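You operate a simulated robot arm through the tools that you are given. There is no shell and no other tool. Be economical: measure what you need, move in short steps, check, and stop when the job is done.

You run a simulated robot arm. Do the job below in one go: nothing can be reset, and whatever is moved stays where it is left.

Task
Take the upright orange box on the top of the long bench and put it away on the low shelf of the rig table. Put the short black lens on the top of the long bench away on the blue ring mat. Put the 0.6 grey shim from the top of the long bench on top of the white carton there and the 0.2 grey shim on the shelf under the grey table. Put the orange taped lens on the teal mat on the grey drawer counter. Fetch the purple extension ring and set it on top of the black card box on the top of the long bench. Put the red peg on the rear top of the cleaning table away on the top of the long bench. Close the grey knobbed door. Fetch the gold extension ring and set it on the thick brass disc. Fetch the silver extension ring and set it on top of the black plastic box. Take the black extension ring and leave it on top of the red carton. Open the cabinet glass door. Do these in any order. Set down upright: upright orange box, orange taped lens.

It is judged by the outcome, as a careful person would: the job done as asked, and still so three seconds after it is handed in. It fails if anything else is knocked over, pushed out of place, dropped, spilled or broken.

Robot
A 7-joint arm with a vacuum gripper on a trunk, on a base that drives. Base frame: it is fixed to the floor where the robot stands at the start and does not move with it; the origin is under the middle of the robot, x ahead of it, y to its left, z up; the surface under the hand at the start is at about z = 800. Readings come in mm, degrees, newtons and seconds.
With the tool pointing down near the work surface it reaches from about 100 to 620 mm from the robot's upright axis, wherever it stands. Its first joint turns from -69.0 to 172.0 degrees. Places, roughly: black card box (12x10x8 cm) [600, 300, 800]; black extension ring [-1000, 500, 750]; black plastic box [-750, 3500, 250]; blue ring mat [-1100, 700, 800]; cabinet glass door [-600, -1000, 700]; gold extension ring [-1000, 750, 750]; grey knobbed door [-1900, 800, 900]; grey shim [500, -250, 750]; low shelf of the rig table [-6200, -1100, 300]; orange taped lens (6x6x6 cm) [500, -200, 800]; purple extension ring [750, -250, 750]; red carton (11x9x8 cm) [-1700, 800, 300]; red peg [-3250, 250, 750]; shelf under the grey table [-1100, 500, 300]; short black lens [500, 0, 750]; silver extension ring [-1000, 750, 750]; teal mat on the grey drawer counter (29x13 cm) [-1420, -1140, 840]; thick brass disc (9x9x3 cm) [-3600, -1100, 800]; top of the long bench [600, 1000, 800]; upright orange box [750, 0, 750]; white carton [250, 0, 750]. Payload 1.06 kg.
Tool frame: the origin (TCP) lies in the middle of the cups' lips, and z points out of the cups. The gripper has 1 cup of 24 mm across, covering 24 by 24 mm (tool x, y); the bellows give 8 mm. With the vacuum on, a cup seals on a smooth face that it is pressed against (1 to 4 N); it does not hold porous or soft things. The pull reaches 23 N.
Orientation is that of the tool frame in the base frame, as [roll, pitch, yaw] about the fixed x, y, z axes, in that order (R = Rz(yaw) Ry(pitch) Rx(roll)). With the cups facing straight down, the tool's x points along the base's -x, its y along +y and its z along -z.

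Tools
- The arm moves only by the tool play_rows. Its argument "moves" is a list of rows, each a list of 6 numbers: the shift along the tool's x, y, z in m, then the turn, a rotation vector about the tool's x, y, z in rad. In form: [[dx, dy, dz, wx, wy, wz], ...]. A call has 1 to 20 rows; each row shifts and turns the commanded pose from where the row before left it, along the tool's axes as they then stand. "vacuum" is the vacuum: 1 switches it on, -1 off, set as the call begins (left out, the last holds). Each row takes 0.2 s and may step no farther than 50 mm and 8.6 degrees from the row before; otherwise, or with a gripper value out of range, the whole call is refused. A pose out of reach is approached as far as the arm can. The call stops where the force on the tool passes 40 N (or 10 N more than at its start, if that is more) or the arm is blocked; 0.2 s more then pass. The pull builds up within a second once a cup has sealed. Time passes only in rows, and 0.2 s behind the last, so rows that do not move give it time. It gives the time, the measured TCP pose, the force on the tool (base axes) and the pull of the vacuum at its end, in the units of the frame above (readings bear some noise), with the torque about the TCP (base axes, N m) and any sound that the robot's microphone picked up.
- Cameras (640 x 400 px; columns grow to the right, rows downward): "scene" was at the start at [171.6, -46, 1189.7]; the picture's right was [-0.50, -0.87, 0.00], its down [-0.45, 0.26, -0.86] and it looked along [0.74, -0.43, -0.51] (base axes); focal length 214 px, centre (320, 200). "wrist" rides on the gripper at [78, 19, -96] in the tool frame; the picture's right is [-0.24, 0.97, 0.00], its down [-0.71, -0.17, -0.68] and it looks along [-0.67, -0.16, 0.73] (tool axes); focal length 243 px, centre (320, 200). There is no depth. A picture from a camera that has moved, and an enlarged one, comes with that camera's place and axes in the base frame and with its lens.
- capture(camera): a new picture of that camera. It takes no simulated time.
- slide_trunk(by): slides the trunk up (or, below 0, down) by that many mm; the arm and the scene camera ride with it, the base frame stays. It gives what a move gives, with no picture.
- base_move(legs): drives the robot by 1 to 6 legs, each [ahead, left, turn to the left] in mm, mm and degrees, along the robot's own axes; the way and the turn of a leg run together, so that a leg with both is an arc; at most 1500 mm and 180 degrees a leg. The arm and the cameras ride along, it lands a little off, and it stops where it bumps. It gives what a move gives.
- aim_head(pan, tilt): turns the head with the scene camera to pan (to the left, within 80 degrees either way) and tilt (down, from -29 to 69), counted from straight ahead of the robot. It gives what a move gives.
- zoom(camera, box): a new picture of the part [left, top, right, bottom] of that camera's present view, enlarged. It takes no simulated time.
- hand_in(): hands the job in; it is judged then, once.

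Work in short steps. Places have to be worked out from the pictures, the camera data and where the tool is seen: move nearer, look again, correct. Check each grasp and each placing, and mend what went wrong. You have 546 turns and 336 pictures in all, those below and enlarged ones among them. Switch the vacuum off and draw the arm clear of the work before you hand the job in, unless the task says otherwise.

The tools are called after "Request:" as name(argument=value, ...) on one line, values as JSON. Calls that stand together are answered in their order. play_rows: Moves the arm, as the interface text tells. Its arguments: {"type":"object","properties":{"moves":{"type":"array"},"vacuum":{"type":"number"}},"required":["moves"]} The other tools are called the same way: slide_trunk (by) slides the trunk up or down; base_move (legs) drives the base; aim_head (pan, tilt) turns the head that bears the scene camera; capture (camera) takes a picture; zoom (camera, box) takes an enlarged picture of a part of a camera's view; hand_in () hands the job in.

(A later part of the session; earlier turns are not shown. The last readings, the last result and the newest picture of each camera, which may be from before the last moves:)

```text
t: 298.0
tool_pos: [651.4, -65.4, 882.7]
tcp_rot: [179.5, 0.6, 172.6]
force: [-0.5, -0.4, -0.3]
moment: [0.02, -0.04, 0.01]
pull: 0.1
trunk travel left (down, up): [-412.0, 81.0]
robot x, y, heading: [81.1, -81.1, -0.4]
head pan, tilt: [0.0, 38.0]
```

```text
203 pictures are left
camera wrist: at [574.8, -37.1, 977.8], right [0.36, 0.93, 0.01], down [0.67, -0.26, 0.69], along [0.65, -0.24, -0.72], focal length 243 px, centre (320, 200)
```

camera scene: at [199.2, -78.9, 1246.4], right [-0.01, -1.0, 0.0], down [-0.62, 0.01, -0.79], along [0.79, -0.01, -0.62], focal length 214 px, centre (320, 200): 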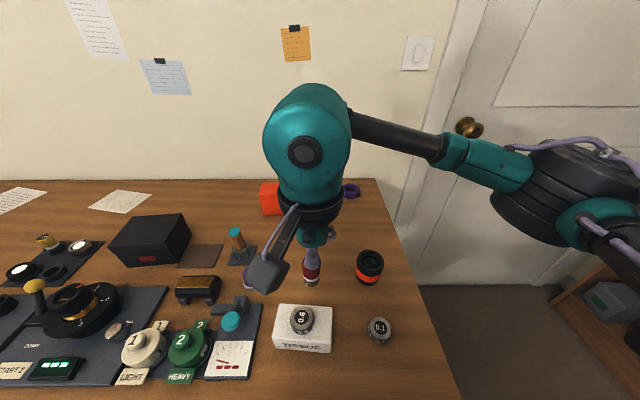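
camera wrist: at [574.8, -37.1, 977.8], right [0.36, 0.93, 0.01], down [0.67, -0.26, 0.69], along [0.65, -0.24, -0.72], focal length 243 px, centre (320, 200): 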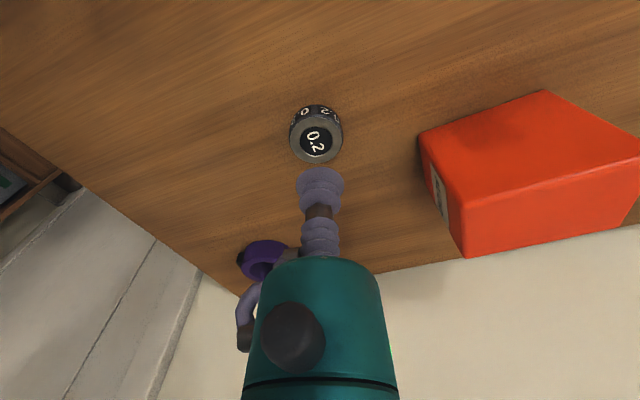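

Shim centre ≈ [659,−71]. I correct and lower with vacuum.

Request:
play_rows(moves=[[-0.0085, -0.005, 0.02, 0, 0, 0], [0, 0, 0.02, 0, 0, 0]])

Request:
zoom(camera="wrist", box=[240, 110, 400, 210])

```text
t: 298.6
tool_pos: [658.5, -71.3, 843.0]
tcp_rot: [179.6, 0.7, 172.5]
force: [0.6, 1.0, 0.1]
moment: [-0.02, -0.01, 0.02]
pull: 0.0
trunk travel left (down, up): [-412.0, 81.0]
robot x, y, heading: [84.5, -75.3, -0.2]
head pan, tilt: [0.0, 38.0]
```

```text
4.00 times, centred on (320, 160) of wrist
camera zoom: at [581.3, -43.5, 937.0], right [0.36, 0.93, 0.01], down [0.67, -0.27, 0.69], along [0.65, -0.24, -0.72], focal length 970 px, centre (320, 360)
```

zoom: 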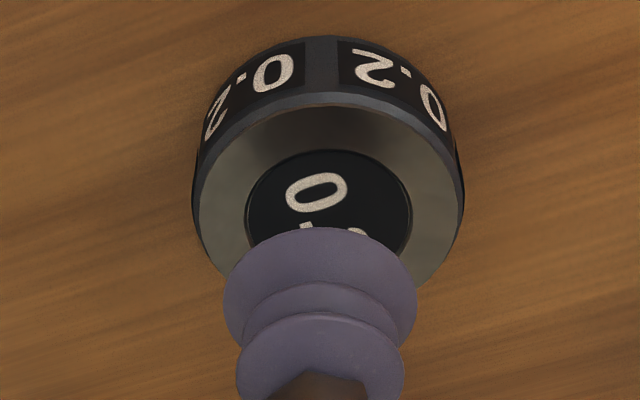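

Request:
play_rows(moves=[[0, 0, 0.01, 0, 0, 0], [0, 0, 0.006, 0, 0, 0], [0, 0, 0.004, 0, 0, 0], [0, 0, 0.002, 0, 0, 0]], vacuum=1)

```text
t: 299.6
tool_pos: [657.0, -69.4, 820.5]
tcp_rot: [179.6, 0.6, 172.6]
force: [-0.5, 0.1, -1.2]
moment: [-0.01, -0.02, 0.01]
pull: 23.2
trunk travel left (down, up): [-412.0, 81.0]
robot x, y, heading: [81.6, -77.6, -0.1]
head pan, tilt: [0.0, 38.0]
```

Shim held. I lift, back away, turn to heading 140° and drive toward the grey table's front.

Request:
play_rows(moves=[[0, 0, -0.02, 0, 0, 0], [0, 0, -0.045, 0, 0, 0], [0, 0, -0.045, 0, 0, 0], [0.04, 0, -0.02, 0, 0, 0], [0.045, 0, -0.01, 0, 0, 0], [0.045, 0, 0, 0, 0, 0], [0.045, 0, 0, 0, 0, 0]])

Request:
base_move(legs=[[-260, 0, 0], [0, 0, 140], [340, 27, 0]])

Request:
aim_head(pan=0, tilt=35)

Request:
capture(camera="scene")

```text
t: 301.2
tool_pos: [482.9, -50.9, 957.9]
tcp_rot: [179.6, 0.4, 172.5]
force: [-0.5, -0.2, -0.5]
moment: [-0.01, -0.01, 0.02]
pull: 22.7
trunk travel left (down, up): [-412.0, 81.0]
robot x, y, heading: [81.7, -80.0, -0.2]
head pan, tilt: [0.0, 38.0]
```

```text
t: 310.9
tool_pos: [-817.7, 316.0, 958.0]
tcp_rot: [179.5, 0.5, -42.8]
force: [-0.8, 0.7, 0.3]
moment: [-0.02, 0.0, 0.04]
pull: 23.4
trunk travel left (down, up): [-412.0, 81.0]
robot x, y, heading: [-474.2, 106.4, 144.5]
head pan, tilt: [0.0, 38.0]
```

```text
t: 311.5
tool_pos: [-817.6, 316.8, 958.2]
tcp_rot: [179.5, 0.6, -42.8]
force: [0.0, -0.9, -0.2]
moment: [0.03, 0.03, 0.04]
pull: 22.8
trunk travel left (down, up): [-412.0, 81.0]
robot x, y, heading: [-476.5, 106.9, 144.5]
head pan, tilt: [0.0, 35.0]
```

```text
201 pictures are left
camera scene: at [-598.4, 194.5, 1251.1], right [0.58, 0.81, 0.0], down [0.47, -0.33, -0.82], along [-0.67, 0.48, -0.57], focal length 214 px, centre (320, 200)
```

scene: 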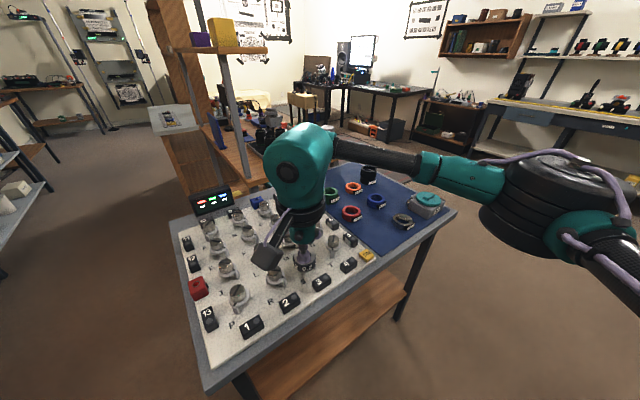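

The tool is over the table edge; I back off 250, lower the trunk and look under the table.

Request:
base_move(legs=[[-260, 0, 0]])

Request:
slide_trunk(by=-410)

Request:
capture(camera="scene")

Request:
capture(camera="wrist")

```text
t: 313.4
tool_pos: [-605.4, 165.5, 958.8]
tcp_rot: [179.5, 0.6, -43.1]
force: [0.9, -0.6, -0.5]
moment: [0.0, 0.01, -0.02]
pull: 22.8
trunk travel left (down, up): [-412.0, 81.0]
robot x, y, heading: [-265.1, -51.0, 144.3]
head pan, tilt: [0.0, 35.0]
```

```text
refused: -410 is not a number from -400 to 400
```

```text
200 pictures are left
camera scene: at [-387.4, 43.7, 1251.2], right [0.58, 0.81, 0.0], down [0.46, -0.34, -0.82], along [-0.66, 0.48, -0.57], focal length 214 px, centre (320, 200)
```

scene: 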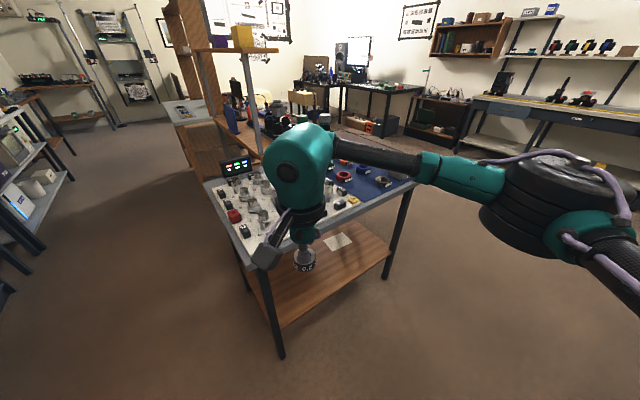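

```text
199 pictures are left
camera wrist: at [-560.6, 97.9, 1053.0], right [-0.84, -0.55, 0.01], down [-0.39, 0.61, 0.69], along [-0.39, 0.57, -0.72], focal length 243 px, centre (320, 200)
```

wrist: 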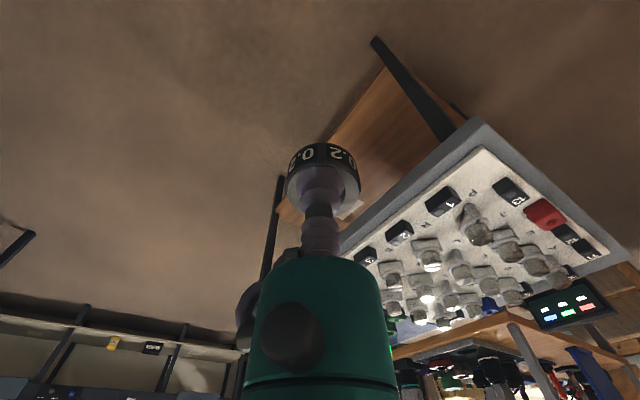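

The shelf's front edge is at x≈−832. I lower the trunk.

Request:
slide_trunk(by=-400)

Request:
play_rows(moves=[[0, 0, 0.04, 0, 0, 0], [0, 0, 0.04, 0, 0, 0], [0, 0, 0.04, 0, 0, 0]])

Request:
capture(camera="scene")

```text
t: 317.2
tool_pos: [-606.8, 166.6, 557.1]
tcp_rot: [179.5, 0.6, -43.0]
force: [0.6, -0.1, -0.2]
moment: [0.0, -0.01, 0.03]
pull: 23.1
trunk travel left (down, up): [-12.0, 481.0]
robot x, y, heading: [-265.1, -43.0, 144.2]
head pan, tilt: [0.0, 35.0]
```

```text
t: 318.0
tool_pos: [-608.4, 166.5, 437.0]
tcp_rot: [179.5, 0.6, -42.9]
force: [0.1, -0.2, -0.1]
moment: [-0.01, 0.02, -0.04]
pull: 23.2
trunk travel left (down, up): [-12.0, 481.0]
robot x, y, heading: [-269.2, -48.3, 144.3]
head pan, tilt: [0.0, 35.0]
```

```text
198 pictures are left
camera scene: at [-484.3, 113.6, 836.1], right [0.58, 0.81, 0.0], down [0.47, -0.34, -0.82], along [-0.66, 0.48, -0.57], focal length 214 px, centre (320, 200)
```

scene: 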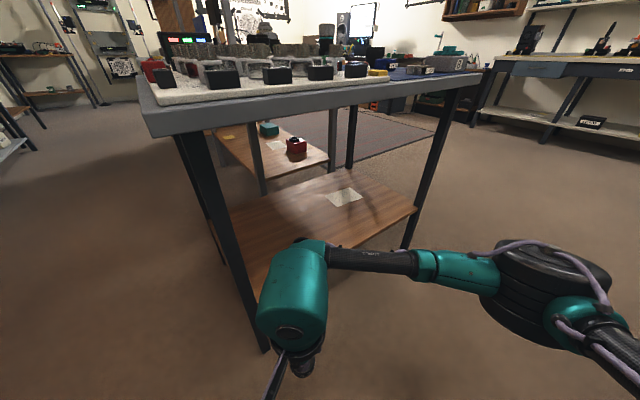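

I drive in 180 mm and look through both cameras.

Request:
base_move(legs=[[180, 0, 0]])

Request:
play_rows(moves=[[-0.04, 0, 0, 0, 0, 0], [-0.04, 0, 0, 0, 0, 0]])

Request:
capture(camera="scene")

Request:
capture(camera="wrist")

```text
t: 319.5
tool_pos: [-749.3, 272.0, 437.2]
tcp_rot: [179.5, 0.5, -43.4]
force: [-0.2, -0.8, 0.4]
moment: [0.01, 0.01, -0.01]
pull: 23.2
trunk travel left (down, up): [-12.0, 481.0]
robot x, y, heading: [-410.4, 58.6, 143.9]
head pan, tilt: [0.0, 35.0]
```

```text
t: 320.1
tool_pos: [-809.6, 328.0, 437.4]
tcp_rot: [179.6, 0.4, -43.3]
force: [-0.3, 0.1, 0.7]
moment: [-0.01, 0.0, 0.03]
pull: 22.9
trunk travel left (down, up): [-12.0, 481.0]
robot x, y, heading: [-405.9, 55.4, 144.0]
head pan, tilt: [0.0, 35.0]
```

```text
197 pictures are left
camera scene: at [-626.1, 218.2, 836.1], right [0.59, 0.81, 0.0], down [0.46, -0.34, -0.82], along [-0.66, 0.48, -0.57], focal length 214 px, centre (320, 200)
```

scene: 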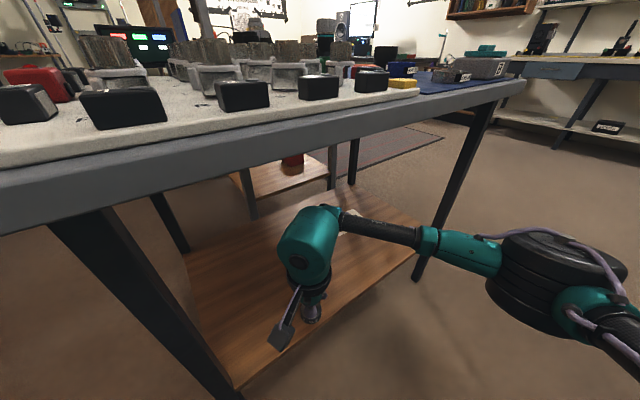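

```text
196 pictures are left
camera wrist: at [-763.8, 260.1, 531.1], right [-0.84, -0.55, 0.01], down [-0.39, 0.61, 0.69], along [-0.38, 0.57, -0.72], focal length 243 px, centre (320, 200)
```

wrist: 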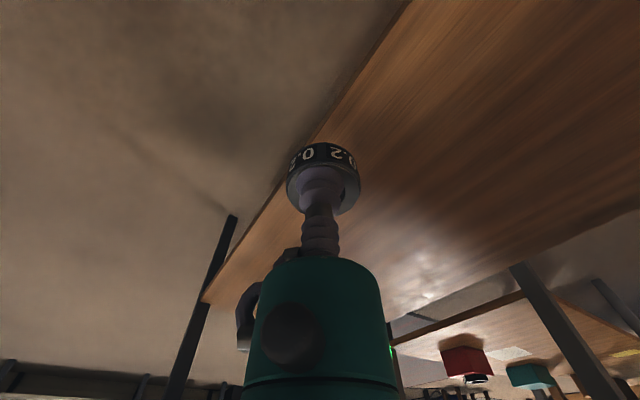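

I extend further in over the shelf and lower.

Request:
play_rows(moves=[[-0.048, 0, 0, 0, 0, 0], [-0.048, 0, 0, 0, 0, 0], [-0.048, 0, 0, 0, 0, 0], [0, 0, 0.04, 0, 0, 0], [0, 0, 0.04, 0, 0, 0]])

Request:
capture(camera="wrist")

Request:
capture(camera="scene")

```text
t: 321.3
tool_pos: [-916.7, 426.6, 358.5]
tcp_rot: [179.5, 0.6, -43.3]
force: [-0.1, 0.4, -1.2]
moment: [0.02, 0.02, -0.04]
pull: 22.8
trunk travel left (down, up): [-12.0, 481.0]
robot x, y, heading: [-404.9, 54.3, 143.8]
head pan, tilt: [0.0, 35.0]
```

```text
195 pictures are left
camera wrist: at [-870.9, 358.0, 453.5], right [-0.84, -0.55, 0.01], down [-0.39, 0.61, 0.69], along [-0.38, 0.57, -0.72], focal length 243 px, centre (320, 200)
```

wrist: 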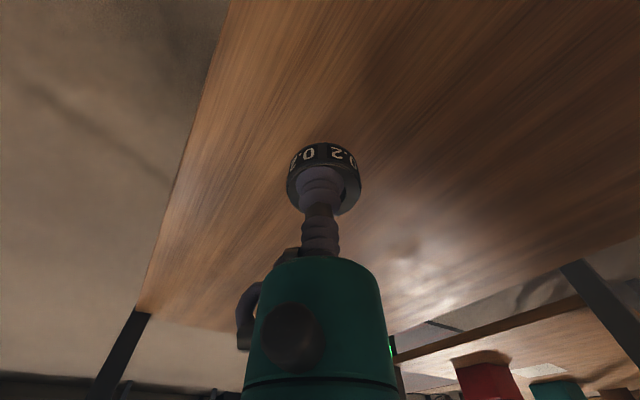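

```text
194 pictures are left
camera scene: at [-626.1, 218.2, 836.1], right [0.59, 0.81, 0.0], down [0.46, -0.34, -0.82], along [-0.66, 0.48, -0.57], focal length 214 px, centre (320, 200)
```

scene: 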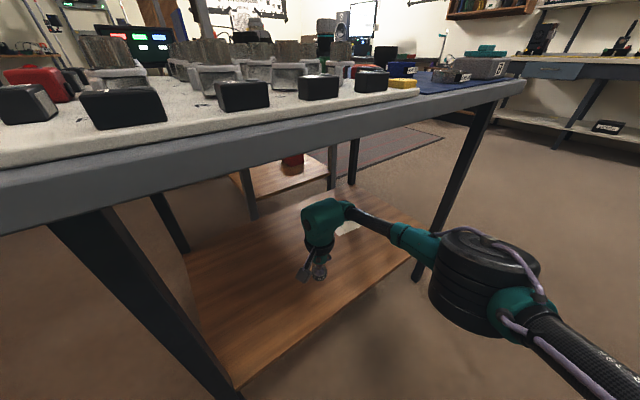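

Over the shelf. Lowering step by step.

Request:
play_rows(moves=[[0, 0, 0.015, 0, 0, 0], [0, 0, 0.008, 0, 0, 0]])

Request:
zoom(camera="scene", box=[270, 230, 366, 290])

```text
t: 321.9
tool_pos: [-916.1, 426.9, 336.2]
tcp_rot: [179.5, 0.6, -43.3]
force: [-0.1, -0.9, -0.7]
moment: [0.0, 0.0, 0.06]
pull: 23.4
trunk travel left (down, up): [-12.0, 481.0]
robot x, y, heading: [-405.6, 56.1, 143.9]
head pan, tilt: [0.0, 35.0]
```

```text
6.67 times, centred on (318, 260) of scene
camera zoom: at [-626.1, 218.3, 836.1], right [0.59, 0.81, 0.0], down [0.46, -0.34, -0.82], along [-0.66, 0.48, -0.57], focal length 1430 px, centre (333, -200)
```

zoom: 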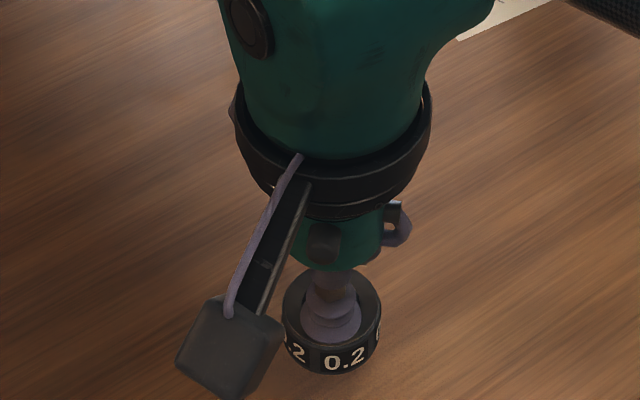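

Request:
play_rows(moves=[[0, 0, 0.007, 0, 0, 0], [0, 0, 0.007, 0, 0, 0]])

```text
t: 322.5
tool_pos: [-914.6, 427.8, 320.1]
tcp_rot: [179.5, 0.5, -43.3]
force: [-0.3, -0.1, -0.3]
moment: [0.01, 0.01, 0.0]
pull: 22.7
trunk travel left (down, up): [-12.0, 481.0]
robot x, y, heading: [-406.4, 57.6, 144.0]
head pan, tilt: [0.0, 35.0]
```

Request:
play_rows(moves=[[0, 0, 0.006, 0, 0, 0], [0, 0, 0.005, 0, 0, 0]])

```text
t: 323.1
tool_pos: [-914.1, 426.6, 310.1]
tcp_rot: [179.5, 0.5, -43.3]
force: [-0.3, -0.7, -0.9]
moment: [0.03, -0.04, -0.01]
pull: 22.9
trunk travel left (down, up): [-12.0, 481.0]
robot x, y, heading: [-404.8, 51.5, 143.9]
head pan, tilt: [0.0, 35.0]
```

Request:
play_rows(moves=[[0, 0, 0.005, 0, 0, 0], [0, 0, 0.004, 0, 0, 0]])

```text
t: 323.7
tool_pos: [-914.2, 425.6, 301.7]
tcp_rot: [179.5, 0.4, -43.5]
force: [-0.2, -0.7, -0.8]
moment: [0.01, -0.01, -0.02]
pull: 22.6
trunk travel left (down, up): [-12.0, 481.0]
robot x, y, heading: [-405.6, 60.0, 143.9]
head pan, tilt: [0.0, 35.0]
```

Request:
play_rows(moves=[[0, 0, 0.005, 0, 0, 0], [0, 0, 0.004, 0, 0, 0]])

```text
t: 324.3
tool_pos: [-915.4, 425.0, 295.0]
tcp_rot: [179.5, 0.7, -43.5]
force: [1.7, 5.8, 20.2]
moment: [-0.01, -0.07, 0.0]
pull: 23.4
trunk travel left (down, up): [-12.0, 481.0]
robot x, y, heading: [-406.8, 54.1, 144.0]
head pan, tilt: [0.0, 35.0]
```

Contact with the shelf. Release, rise and retract.

Request:
play_rows(moves=[[0, 0, -0.003, 0, 0, 0], [0, 0, 0, 0, 0, 0], [0, 0, 0, 0, 0, 0], [0, 0, -0.004, 0, 0, 0], [0, 0, -0.03, 0, 0, 0], [0, 0, -0.045, 0, 0, 0], [0, 0, -0.04, 0, 0, 0]], vacuum=-1)

Request:
capture(camera="wrist")

```text
t: 325.9
tool_pos: [-914.2, 424.8, 412.9]
tcp_rot: [179.7, 0.5, -43.3]
force: [-0.7, 0.3, 0.3]
moment: [0.0, 0.04, 0.0]
pull: 0.1
trunk travel left (down, up): [-12.0, 481.0]
robot x, y, heading: [-406.4, 58.8, 143.8]
head pan, tilt: [0.0, 35.0]
```

```text
192 pictures are left
camera wrist: at [-868.5, 358.1, 508.6], right [-0.84, -0.54, 0.01], down [-0.39, 0.61, 0.69], along [-0.38, 0.57, -0.72], focal length 243 px, centre (320, 200)
```

wrist: 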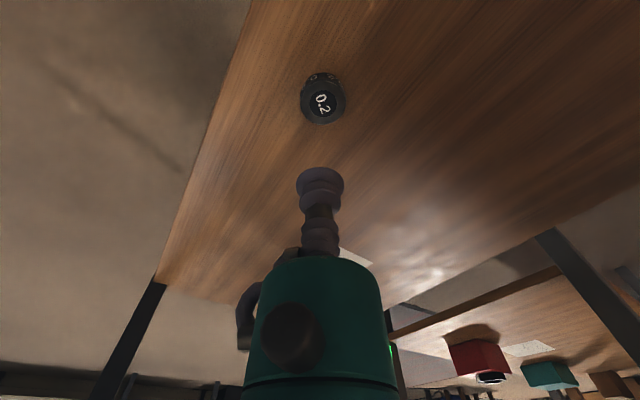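

The 0.2 shim lies on the shelf. I retract, raise the trunk, and drive round to face the silver ring on the mat.

Request:
play_rows(moves=[[0.045, 0, 0, 0, 0, 0], [0.045, 0, 0, 0, 0, 0], [0.045, 0, 0, 0, 0, 0], [0.045, 0, 0, 0, 0, 0], [0.03, 0, 0, 0, 0, 0]])

Request:
base_move(legs=[[-240, 0, 0]])

Request:
slide_trunk(by=400)

Request:
play_rows(moves=[[0, 0, -0.045, 0, 0, 0], [0, 0, -0.045, 0, 0, 0], [0, 0, -0.045, 0, 0, 0]])

Request:
base_move(legs=[[0, 0, 36], [0, -760, 0], [180, 0, 0]])

Request:
capture(camera="scene")

Request:
capture(camera="wrist")

```text
t: 327.1
tool_pos: [-759.7, 280.9, 414.2]
tcp_rot: [179.5, 0.5, -43.4]
force: [0.2, -0.1, 0.2]
moment: [-0.01, 0.0, 0.02]
pull: 0.0
trunk travel left (down, up): [-12.0, 481.0]
robot x, y, heading: [-409.7, 59.4, 143.7]
head pan, tilt: [0.0, 35.0]
```

```text
t: 328.9
tool_pos: [-566.8, 137.5, 413.5]
tcp_rot: [179.6, 0.6, -43.1]
force: [1.0, -0.9, 0.0]
moment: [0.0, 0.02, -0.01]
pull: 0.0
trunk travel left (down, up): [-12.0, 481.0]
robot x, y, heading: [-209.3, -88.4, 144.6]
head pan, tilt: [0.0, 35.0]
```

```text
t: 332.7
tool_pos: [-565.1, 136.8, 813.4]
tcp_rot: [179.5, 0.5, -43.0]
force: [-0.3, -0.4, -0.1]
moment: [-0.02, -0.01, -0.03]
pull: 0.0
trunk travel left (down, up): [-412.0, 81.0]
robot x, y, heading: [-210.2, -84.8, 144.1]
head pan, tilt: [0.0, 35.0]
```

```text
t: 333.5
tool_pos: [-564.8, 137.8, 950.3]
tcp_rot: [179.5, 0.5, -43.1]
force: [-0.1, 0.5, 0.2]
moment: [-0.02, 0.01, 0.0]
pull: 0.0
trunk travel left (down, up): [-412.0, 81.0]
robot x, y, heading: [-209.0, -85.2, 144.3]
head pan, tilt: [0.0, 35.0]
```

```text
t: 343.5
tool_pos: [-802.9, 662.0, 949.5]
tcp_rot: [179.5, 0.6, -8.1]
force: [0.8, 0.1, -0.6]
moment: [0.03, 0.0, -0.01]
pull: 0.0
trunk travel left (down, up): [-412.0, 81.0]
robot x, y, heading: [-384.2, 684.6, 179.4]
head pan, tilt: [0.0, 35.0]
```

```text
191 pictures are left
camera scene: at [-539.9, 684.3, 1251.0], right [0.01, 1.0, 0.0], down [0.57, -0.01, -0.82], along [-0.82, 0.01, -0.57], focal length 214 px, centre (320, 200)
```

scene: 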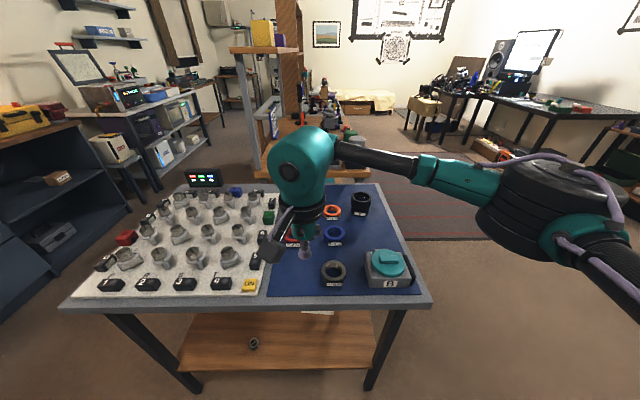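

```text
190 pictures are left
camera wrist: at [-728.5, 632.4, 1044.7], right [-0.37, -0.93, 0.01], down [-0.67, 0.27, 0.69], along [-0.64, 0.25, -0.72], focal length 243 px, centre (320, 200)
```

wrist: 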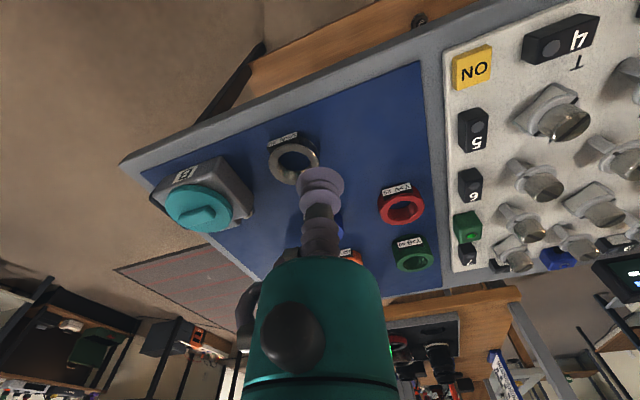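

Silver ring centre ≈ [−868,720]. I move over it and lower partway.

Request:
play_rows(moves=[[-0.036, -0.024, 0.02, 0, 0, 0], [-0.036, -0.024, 0.02, 0, 0, 0], [0, 0, 0.04, 0, 0, 0], [0, 0, 0.03, 0, 0, 0]])

Request:
capture(camera="wrist")

```text
t: 344.5
tool_pos: [-867.8, 720.6, 841.4]
tcp_rot: [179.5, 0.6, -8.1]
force: [1.3, -0.5, 0.8]
moment: [0.05, -0.03, 0.01]
pull: 0.0
trunk travel left (down, up): [-412.0, 81.0]
robot x, y, heading: [-384.8, 682.8, 179.3]
head pan, tilt: [0.0, 35.0]
```

```text
189 pictures are left
camera wrist: at [-791.7, 690.2, 935.7], right [-0.37, -0.93, 0.01], down [-0.67, 0.27, 0.69], along [-0.64, 0.25, -0.72], focal length 243 px, centre (320, 200)
```

wrist: 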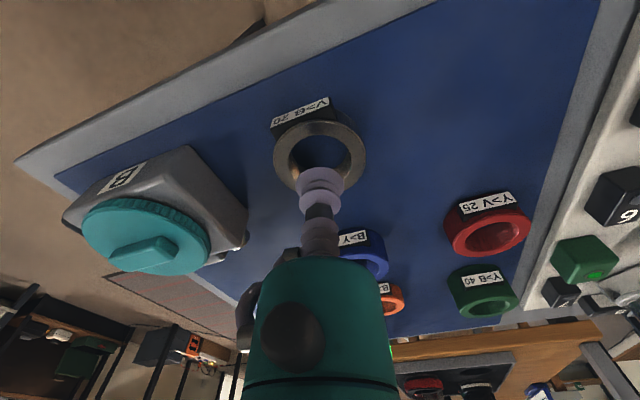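

Ring centre ≈ [−875,723]. I correct and lower with vacuum.

Request:
play_rows(moves=[[-0.007, -0.002, 0.02, 0, 0, 0], [0, 0, 0.01, 0, 0, 0], [0, 0, 0.005, 0, 0, 0], [0, 0, 0.003, 0, 0, 0]], vacuum=1)

```text
t: 345.5
tool_pos: [-874.9, 720.7, 803.3]
tcp_rot: [179.5, 0.5, -8.1]
force: [-2.3, 0.8, 4.4]
moment: [0.09, -0.07, 0.03]
pull: 22.9
trunk travel left (down, up): [-412.0, 81.0]
robot x, y, heading: [-386.4, 684.2, 179.3]
head pan, tilt: [0.0, 35.0]
```

Sealed. I lift, turn to face +y and look toward the far bench.

Request:
play_rows(moves=[[0, 0, -0.01, 0, 0, 0], [0, 0, -0.03, 0, 0, 0], [0, 0, -0.045, 0, 0, 0], [0, 0, -0.045, 0, 0, 0], [0.04, 0, -0.03, 0, 0, 0], [0.04, 0, 0, 0, 0, 0]])

Request:
base_move(legs=[[-80, 0, 0], [0, 0, -90], [900, 0, 0]])

Request:
aim_head(pan=5, tilt=15)

Request:
capture(camera="scene")

```text
t: 346.9
tool_pos: [-793.5, 713.6, 960.7]
tcp_rot: [179.6, 0.5, -8.1]
force: [0.6, -0.1, -1.0]
moment: [0.02, 0.02, 0.0]
pull: 22.4
trunk travel left (down, up): [-412.0, 81.0]
robot x, y, heading: [-385.1, 685.8, 179.2]
head pan, tilt: [0.0, 35.0]
```

```text
t: 356.1
tool_pos: [-236.2, 1972.5, 960.5]
tcp_rot: [179.5, 0.6, -99.2]
force: [0.0, 0.8, -1.6]
moment: [0.0, 0.01, 0.01]
pull: 23.2
trunk travel left (down, up): [-412.0, 81.0]
robot x, y, heading: [-277.9, 1563.5, 87.8]
head pan, tilt: [0.0, 35.0]
```

```text
t: 356.9
tool_pos: [-236.5, 1972.0, 959.1]
tcp_rot: [179.5, 0.5, -99.2]
force: [0.6, 0.4, -0.5]
moment: [-0.01, -0.01, 0.0]
pull: 23.2
trunk travel left (down, up): [-412.0, 81.0]
robot x, y, heading: [-274.3, 1564.5, 88.0]
head pan, tilt: [5.0, 15.0]
```

```text
188 pictures are left
camera scene: at [-274.3, 1725.5, 1283.0], right [1.0, 0.05, 0.0], down [0.01, -0.26, -0.97], along [-0.05, 0.96, -0.26], focal length 214 px, centre (320, 200)
```

scene: 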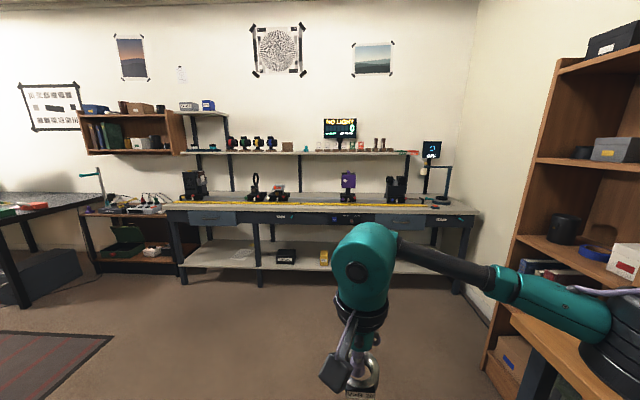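

The black plastic box is on the far bench's lower shelf, near [−690,3480]. I drive to a diagonal staging point there.

Request:
base_move(legs=[[1150, 880, 0], [0, 0, -33]])

Request:
aim_head(pan=0, tilt=25)

Request:
capture(camera="scene")

```text
t: 366.9
tool_pos: [-887.7, 3067.0, 960.8]
tcp_rot: [179.5, 0.6, -132.7]
force: [-1.0, -1.0, -1.1]
moment: [0.01, 0.01, 0.01]
pull: 23.0
trunk travel left (down, up): [-412.0, 81.0]
robot x, y, heading: [-1144.7, 2752.2, 54.9]
head pan, tilt: [5.0, 15.0]
```

```text
t: 367.6
tool_pos: [-888.4, 3064.8, 960.0]
tcp_rot: [179.6, 0.5, -132.7]
force: [-0.2, -1.1, -1.1]
moment: [0.01, 0.03, 0.03]
pull: 22.8
trunk travel left (down, up): [-412.0, 81.0]
robot x, y, heading: [-1144.2, 2749.7, 54.7]
head pan, tilt: [0.0, 25.0]
```

```text
187 pictures are left
camera scene: at [-1048.7, 2878.2, 1266.9], right [0.81, -0.58, 0.0], down [-0.24, -0.34, -0.91], along [0.53, 0.74, -0.42], focal length 214 px, centre (320, 200)
```

scene: 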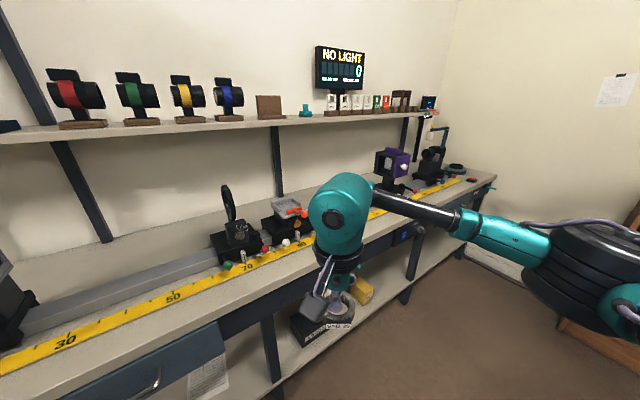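

I lower the trunk here, in front of the bench.

Request:
slide_trunk(by=-400)

Request:
play_rows(moves=[[0, 0, 0.045, 0, 0, 0], [0, 0, 0.045, 0, 0, 0], [0, 0, 0.04, 0, 0, 0]])

Request:
capture(camera="scene")

Request:
capture(camera="wrist")

```text
t: 371.4
tool_pos: [-888.9, 3067.1, 561.1]
tcp_rot: [179.6, 0.4, -132.7]
force: [0.0, -0.2, -0.8]
moment: [0.02, -0.03, 0.01]
pull: 22.9
trunk travel left (down, up): [-12.0, 481.0]
robot x, y, heading: [-1147.0, 2749.5, 54.6]
head pan, tilt: [0.0, 25.0]
```

```text
t: 372.2
tool_pos: [-889.9, 3065.9, 431.0]
tcp_rot: [179.6, 0.6, -132.7]
force: [0.1, 0.0, -1.4]
moment: [0.02, 0.02, -0.01]
pull: 22.9
trunk travel left (down, up): [-12.0, 481.0]
robot x, y, heading: [-1142.3, 2748.4, 54.5]
head pan, tilt: [0.0, 25.0]
```

```text
186 pictures are left
camera scene: at [-979.8, 2975.0, 851.9], right [0.81, -0.58, 0.0], down [-0.24, -0.34, -0.91], along [0.53, 0.74, -0.42], focal length 214 px, centre (320, 200)
```

scene: 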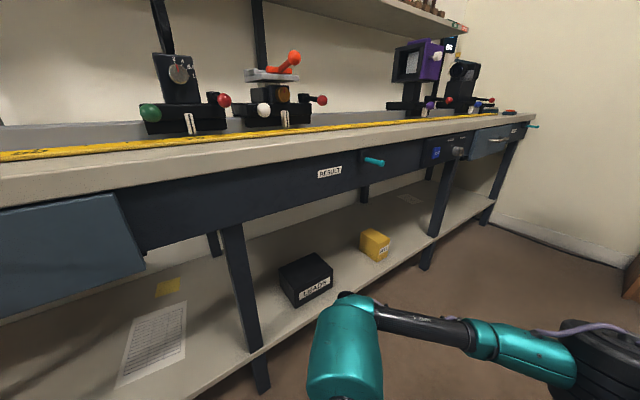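

```text
185 pictures are left
camera wrist: at [-957.1, 3019.3, 526.4], right [-0.56, 0.83, 0.01], down [0.61, 0.4, 0.69], along [0.57, 0.39, -0.72], focal length 243 px, centre (320, 200)
```

wrist: 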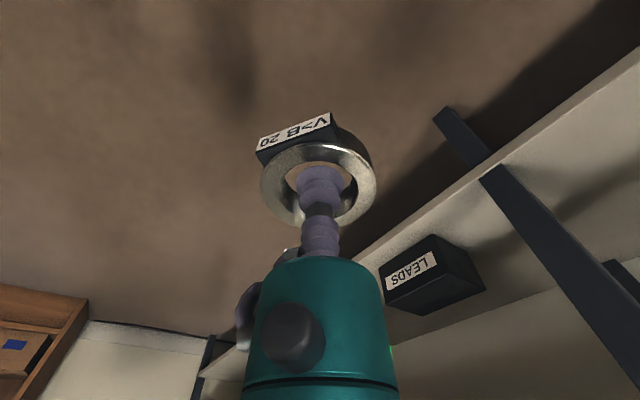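

Box top estimated at z≈280 near [−711,3500]; the panel above ends at z≈594. I lower the tool to ~350, drive in 200 mm and look.

Request:
play_rows(moves=[[0, 0, 0.04, 0, 0, 0], [0, 0, 0.04, 0, 0, 0]])

Request:
base_move(legs=[[220, 0, 0]])

Request:
capture(camera="scene")

Request:
capture(camera="wrist")

```text
t: 372.8
tool_pos: [-887.6, 3066.9, 349.6]
tcp_rot: [179.5, 0.6, -132.8]
force: [0.1, 1.0, -1.1]
moment: [0.01, -0.02, 0.0]
pull: 22.8
trunk travel left (down, up): [-12.0, 481.0]
robot x, y, heading: [-1144.0, 2749.7, 54.4]
head pan, tilt: [0.0, 25.0]
```

```text
t: 374.5
tool_pos: [-760.7, 3247.5, 349.8]
tcp_rot: [179.5, 0.5, -132.8]
force: [-0.3, -0.2, -0.7]
moment: [-0.01, 0.03, 0.04]
pull: 22.9
trunk travel left (down, up): [-12.0, 481.0]
robot x, y, heading: [-1018.0, 2929.5, 54.6]
head pan, tilt: [0.0, 25.0]
```

```text
184 pictures are left
camera scene: at [-852.1, 3154.2, 851.9], right [0.81, -0.58, 0.0], down [-0.25, -0.34, -0.91], along [0.53, 0.74, -0.42], focal length 214 px, centre (320, 200)
```

scene: 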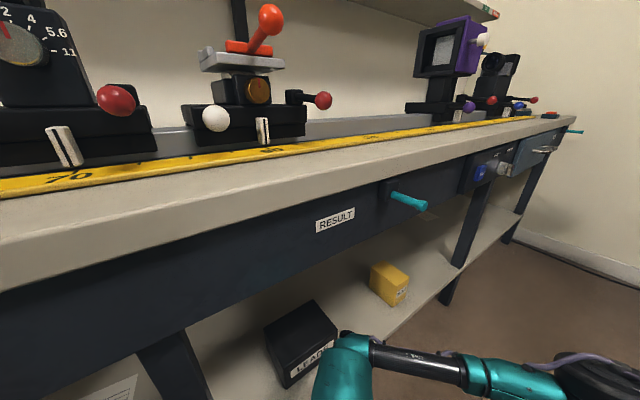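

```text
183 pictures are left
camera wrist: at [-827.3, 3200.8, 444.5], right [-0.55, 0.83, 0.01], down [0.61, 0.4, 0.69], along [0.57, 0.39, -0.72], focal length 243 px, centre (320, 200)
```

wrist: 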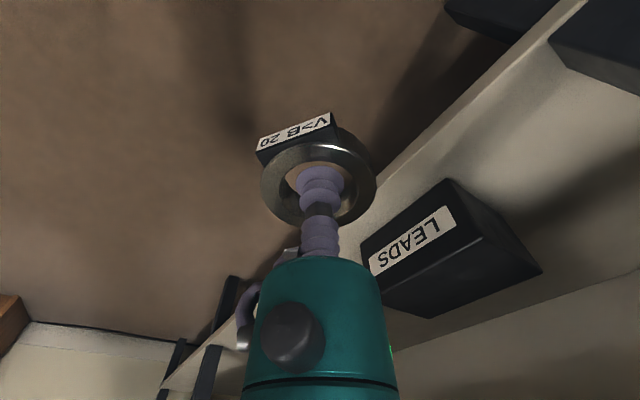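

Combining both views: box top centre ≈ [−703,3462], top z≈315. I raise slightly to clear it and move in most of the way.

Request:
play_rows(moves=[[0, 0, -0.014, 0, 0, 0], [-0.0394, 0.0206, 0, 0, 0, 0], [-0.0394, 0.0206, 0, 0, 0, 0], [-0.0394, 0.0206, 0, 0, 0, 0]])

Request:
capture(camera="scene")

Request:
capture(camera="wrist")

```text
t: 375.5
tool_pos: [-724.7, 3378.5, 365.6]
tcp_rot: [179.5, 0.6, -132.7]
force: [0.3, -0.6, -0.4]
moment: [-0.01, -0.02, -0.01]
pull: 23.0
trunk travel left (down, up): [-12.0, 481.0]
robot x, y, heading: [-1016.8, 2927.3, 54.2]
head pan, tilt: [0.0, 25.0]
```

```text
182 pictures are left
camera scene: at [-852.0, 3154.2, 851.9], right [0.81, -0.58, 0.0], down [-0.25, -0.34, -0.91], along [0.53, 0.74, -0.42], focal length 214 px, centre (320, 200)
```

scene: 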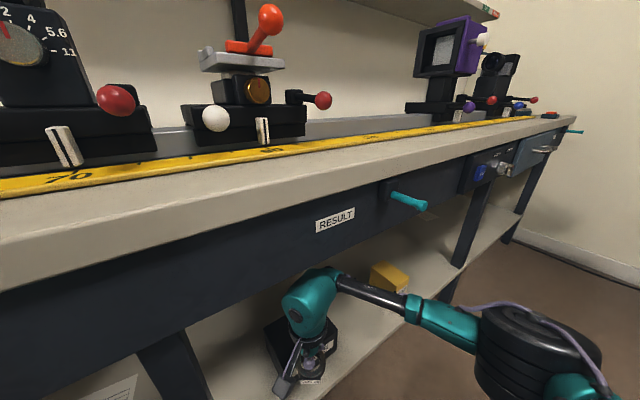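

```text
181 pictures are left
camera wrist: at [-791.3, 3330.9, 459.9], right [-0.56, 0.83, 0.01], down [0.61, 0.4, 0.69], along [0.57, 0.39, -0.72], focal length 243 px, centre (320, 200)
```

wrist: 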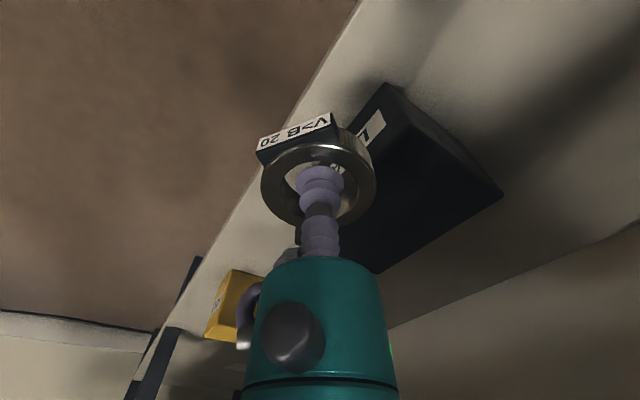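

Request:
zoom(camera="wrist", box=[240, 70, 528, 290])

```text
1.82 times, centred on (384, 180) of wrist
camera zoom: at [-791.3, 3330.9, 459.9], right [-0.56, 0.83, 0.01], down [0.61, 0.4, 0.69], along [0.57, 0.39, -0.72], focal length 441 px, centre (204, 236)
```

zoom: 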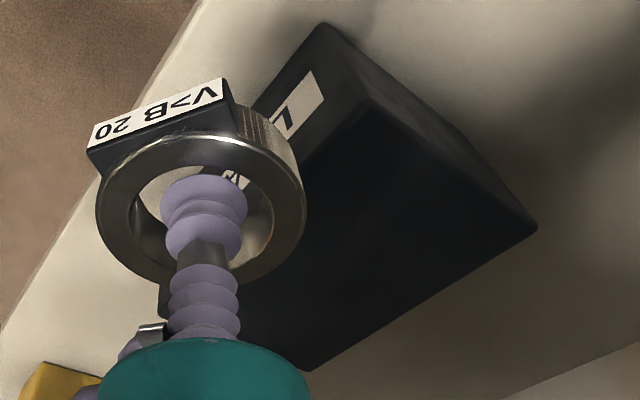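

Target confirmed at [−710,3462]. I move over it.

Request:
play_rows(moves=[[-0.0358, 0.0229, 0, 0, 0, 0], [-0.0358, 0.0229, 0, 0, 0, 0]])

Request:
capture(camera="wrist")

Request:
zoom(camera="scene", box=[230, 230, 422, 350])

```text
t: 376.1
tool_pos: [-711.2, 3462.8, 366.8]
tcp_rot: [179.4, 0.5, -132.7]
force: [0.7, 0.3, -0.1]
moment: [-0.01, 0.07, 0.02]
pull: 23.0
trunk travel left (down, up): [-12.0, 481.0]
robot x, y, heading: [-1018.3, 2928.1, 54.5]
head pan, tilt: [0.0, 25.0]
```

```text
179 pictures are left
camera wrist: at [-778.4, 3415.6, 460.8], right [-0.56, 0.83, 0.01], down [0.61, 0.4, 0.69], along [0.57, 0.39, -0.72], focal length 243 px, centre (320, 200)
```

wrist: 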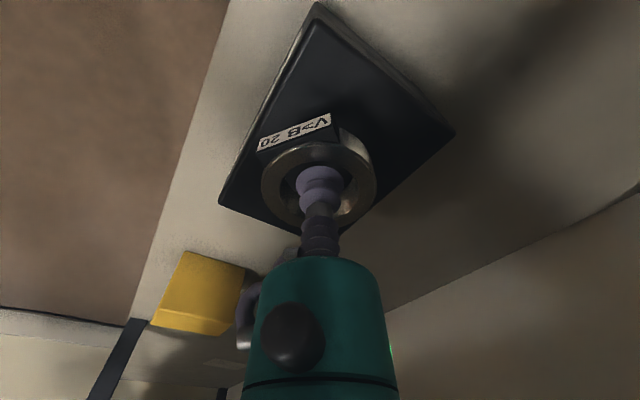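

```text
3.33 times, centred on (326, 290) of scene
camera zoom: at [-852.0, 3154.2, 851.9], right [0.81, -0.58, 0.0], down [-0.25, -0.34, -0.91], along [0.53, 0.74, -0.42], focal length 715 px, centre (300, -100)
```

zoom: 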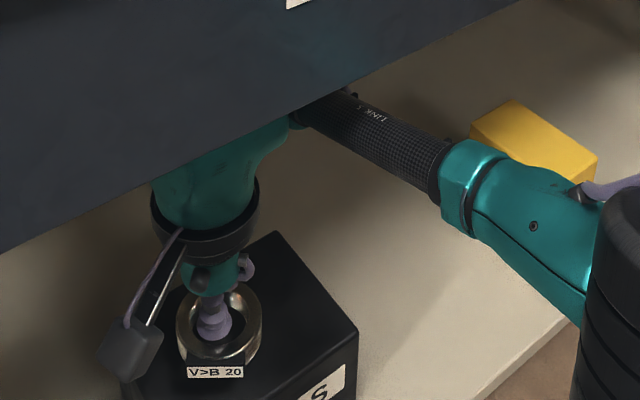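

The ring hangs over the box, ~20 mm short of its middle. I shift in 16 mm and lower.

Request:
play_rows(moves=[[-0.0157, 0.0036, 0, 0, 0, 0], [0, 0, 0.01, 0, 0, 0], [0, 0, 0.007, 0, 0, 0]])

```text
t: 376.9
tool_pos: [-702.7, 3476.5, 347.5]
tcp_rot: [179.5, 0.4, -132.6]
force: [-0.5, 0.1, -0.4]
moment: [-0.03, -0.02, -0.02]
pull: 23.1
trunk travel left (down, up): [-12.0, 481.0]
robot x, y, heading: [-1019.9, 2926.5, 54.3]
head pan, tilt: [0.0, 25.0]
```

Request:
play_rows(moves=[[0, 0, 0.005, 0, 0, 0], [0, 0, 0.004, 0, 0, 0]])

```text
t: 377.5
tool_pos: [-702.6, 3474.6, 338.8]
tcp_rot: [179.5, 0.5, -132.7]
force: [0.5, 0.6, -0.5]
moment: [0.01, 0.01, 0.03]
pull: 23.0
trunk travel left (down, up): [-12.0, 481.0]
robot x, y, heading: [-1016.8, 2926.6, 54.4]
head pan, tilt: [0.0, 25.0]
```

Request:
play_rows(moves=[[0, 0, 0.005, 0, 0, 0], [0, 0, 0.004, 0, 0, 0]])

```text
t: 378.1
tool_pos: [-701.3, 3474.8, 330.7]
tcp_rot: [179.4, 0.6, -132.7]
force: [1.0, -0.4, 2.3]
moment: [-0.09, -0.01, 0.0]
pull: 22.3
trunk travel left (down, up): [-12.0, 481.0]
robot x, y, heading: [-1016.8, 2923.1, 54.6]
head pan, tilt: [0.0, 25.0]
```

Light contact (top ≈310). One more 2 mm, then release.

Request:
play_rows(moves=[[0, 0, 0.002, 0, 0, 0]])

Request:
play_rows(moves=[[0, 0, 0, 0, 0, 0], [0, 0, 0, 0, 0, 0], [0, 0, -0.004, 0, 0, 0], [0, 0, -0.025, 0, 0, 0], [0, 0, -0.015, 0, 0, 0]], vacuum=-1)

Request:
capture(camera="wrist")

```text
t: 378.5
tool_pos: [-703.0, 3473.9, 329.7]
tcp_rot: [179.4, 0.6, -132.7]
force: [-1.4, -3.6, 15.3]
moment: [-0.15, -0.03, -0.08]
pull: 22.6
trunk travel left (down, up): [-12.0, 481.0]
robot x, y, heading: [-1018.7, 2929.9, 54.4]
head pan, tilt: [0.0, 25.0]
```

```text
t: 379.7
tool_pos: [-703.0, 3471.0, 373.7]
tcp_rot: [179.7, 0.5, -132.7]
force: [-0.6, 0.4, -0.1]
moment: [-0.02, -0.03, 0.0]
pull: 0.0
trunk travel left (down, up): [-12.0, 481.0]
robot x, y, heading: [-1013.2, 2929.0, 54.5]
head pan, tilt: [0.0, 25.0]
```

```text
177 pictures are left
camera wrist: at [-769.9, 3425.2, 468.1], right [-0.55, 0.83, 0.01], down [0.61, 0.4, 0.69], along [0.57, 0.39, -0.72], focal length 243 px, centre (320, 200)
```

wrist: 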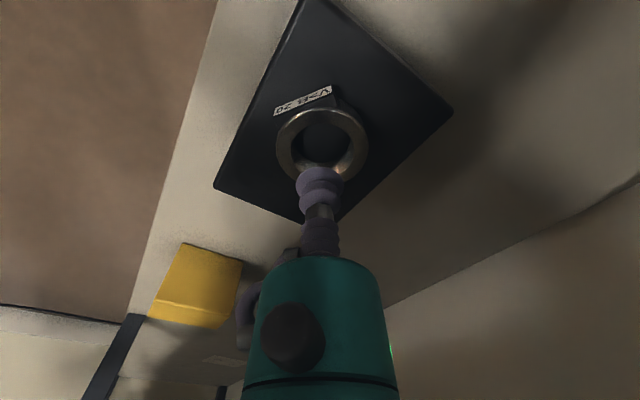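

The silver ring rests on the black box. I retract, raise the trunk and head back to the long bench.

Request:
play_rows(moves=[[0.0394, -0.0206, 0, 0, 0, 0], [0.0394, -0.0206, 0, 0, 0, 0], [0.0394, -0.0206, 0, 0, 0, 0], [0.0394, -0.0206, 0, 0, 0, 0], [0.0394, -0.0206, 0, 0, 0, 0], [0.0394, -0.0206, 0, 0, 0, 0]])

Request:
base_move(legs=[[-300, 0, 0]])

Request:
slide_trunk(by=400)

Request:
play_rows(moves=[[0, 0, -0.045, 0, 0, 0], [0, 0, -0.045, 0, 0, 0], [0, 0, -0.045, 0, 0, 0], [0, 0, -0.045, 0, 0, 0]])

Request:
base_move(legs=[[0, 0, -54.5], [900, 0, 0], [0, -1450, 0], [0, -1350, 0]])

```text
t: 381.1
tool_pos: [-770.1, 3217.5, 371.2]
tcp_rot: [179.5, 0.5, -132.8]
force: [0.7, -0.6, 0.1]
moment: [-0.01, 0.02, 0.0]
pull: 0.0
trunk travel left (down, up): [-12.0, 481.0]
robot x, y, heading: [-1017.7, 2926.6, 54.3]
head pan, tilt: [0.0, 25.0]
```

```text
t: 383.1
tool_pos: [-938.9, 2981.7, 370.0]
tcp_rot: [179.5, 0.5, -132.7]
force: [0.7, 1.3, 0.2]
moment: [0.0, 0.01, -0.03]
pull: 0.1
trunk travel left (down, up): [-12.0, 481.0]
robot x, y, heading: [-1186.6, 2692.1, 54.5]
head pan, tilt: [0.0, 25.0]
```

```text
t: 386.9
tool_pos: [-938.8, 2982.5, 770.2]
tcp_rot: [179.6, 0.5, -132.6]
force: [0.5, 0.1, -0.2]
moment: [0.01, 0.01, -0.02]
pull: 0.1
trunk travel left (down, up): [-412.0, 81.0]
robot x, y, heading: [-1183.4, 2692.9, 54.7]
head pan, tilt: [0.0, 25.0]
```

```text
t: 387.9
tool_pos: [-938.2, 2984.6, 949.4]
tcp_rot: [179.6, 0.4, -132.8]
force: [-0.2, 0.3, 0.5]
moment: [0.02, 0.03, -0.03]
pull: 0.1
trunk travel left (down, up): [-412.0, 81.0]
robot x, y, heading: [-1188.5, 2693.2, 54.6]
head pan, tilt: [0.0, 25.0]
```

```text
t: 418.8
tool_pos: [-32.1, -122.3, 949.2]
tcp_rot: [179.5, 0.5, 169.4]
force: [-0.5, -0.3, 0.7]
moment: [-0.02, 0.01, -0.01]
pull: 0.1
trunk travel left (down, up): [-412.0, 81.0]
robot x, y, heading: [-409.6, -70.8, -3.5]
head pan, tilt: [0.0, 25.0]
```

Before reaching for the far purple ring I need the elbow's real extent; I take two head views of the arm.

Request:
aim_head(pan=-75, tilt=15)

Request:
capture(camera="scene")

Request:
aim_head(pan=0, tilt=15)

Request:
capture(camera="scene")

```text
t: 420.3
tool_pos: [-32.9, -123.1, 949.6]
tcp_rot: [179.5, 0.5, 169.3]
force: [-0.2, -0.1, -0.5]
moment: [0.03, -0.02, 0.03]
pull: 0.1
trunk travel left (down, up): [-412.0, 81.0]
robot x, y, heading: [-410.6, -71.7, -3.4]
head pan, tilt: [-75.0, 15.0]
```

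```text
176 pictures are left
camera scene: at [-320.1, -165.6, 1283.1], right [-0.98, -0.2, 0.0], down [-0.05, 0.25, -0.97], along [0.19, -0.95, -0.26], focal length 214 px, centre (320, 200)
```

scene: 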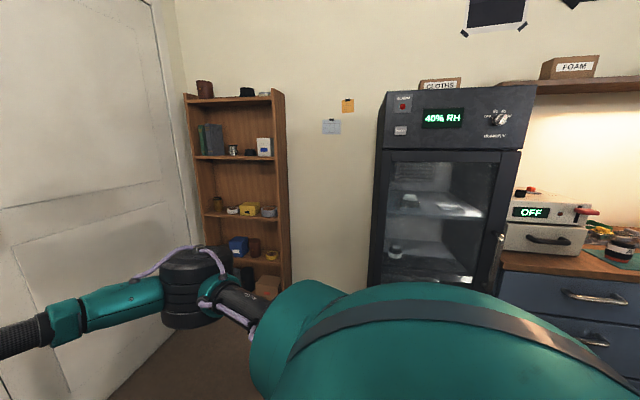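

```text
t: 421.8
tool_pos: [-32.6, -123.5, 948.6]
tcp_rot: [179.6, 0.5, 169.3]
force: [-0.3, 0.2, 0.6]
moment: [0.01, -0.02, 0.03]
pull: 0.0
trunk travel left (down, up): [-412.0, 81.0]
robot x, y, heading: [-409.5, -67.7, -3.6]
head pan, tilt: [0.0, 15.0]
```

```text
175 pictures are left
camera scene: at [-245.7, -79.8, 1283.1], right [-0.06, -1.0, 0.0], down [-0.26, 0.02, -0.97], along [0.96, -0.06, -0.26], focal length 214 px, centre (320, 200)
```

scene: 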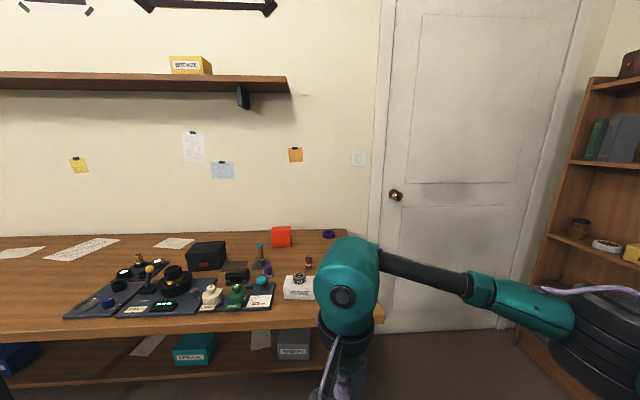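

Elbow is ~485 mm out, 37° to the right. From [255,−505] heading ~30° the ring is reachable with the elbow clear of the wall. I drive there.

Request:
base_move(legs=[[0, -460, 3.5], [600, 0, 0], [0, 0, 30]])

Request:
aim_head(pan=0, tilt=30)

Request:
capture(camera="scene")

```text
t: 430.9
tool_pos: [512.0, -382.0, 948.7]
tcp_rot: [179.6, 0.6, -156.9]
force: [-0.4, 0.2, 0.6]
moment: [0.01, -0.01, 0.02]
pull: 0.0
trunk travel left (down, up): [-412.0, 81.0]
robot x, y, heading: [166.5, -547.3, 30.6]
head pan, tilt: [0.0, 15.0]
```

```text
t: 431.6
tool_pos: [512.8, -380.5, 948.9]
tcp_rot: [179.5, 0.5, -157.0]
force: [-0.6, -0.2, 0.4]
moment: [0.0, -0.02, -0.03]
pull: 0.1
trunk travel left (down, up): [-412.0, 81.0]
robot x, y, heading: [166.0, -543.9, 30.2]
head pan, tilt: [0.0, 30.0]
```

```text
174 pictures are left
camera scene: at [307.6, -466.6, 1259.0], right [0.5, -0.86, 0.0], down [-0.43, -0.25, -0.87], along [0.75, 0.44, -0.5], focal length 214 px, centre (320, 200)
```

scene: 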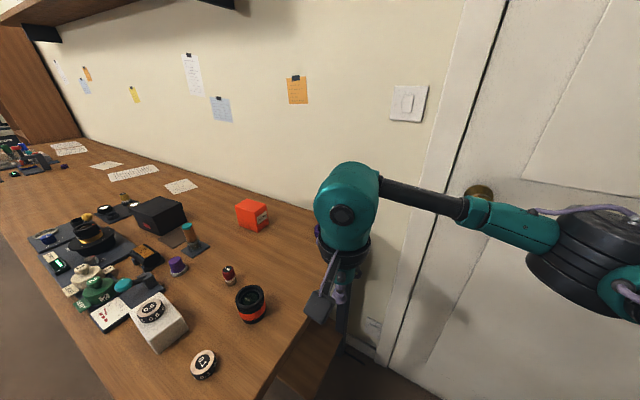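

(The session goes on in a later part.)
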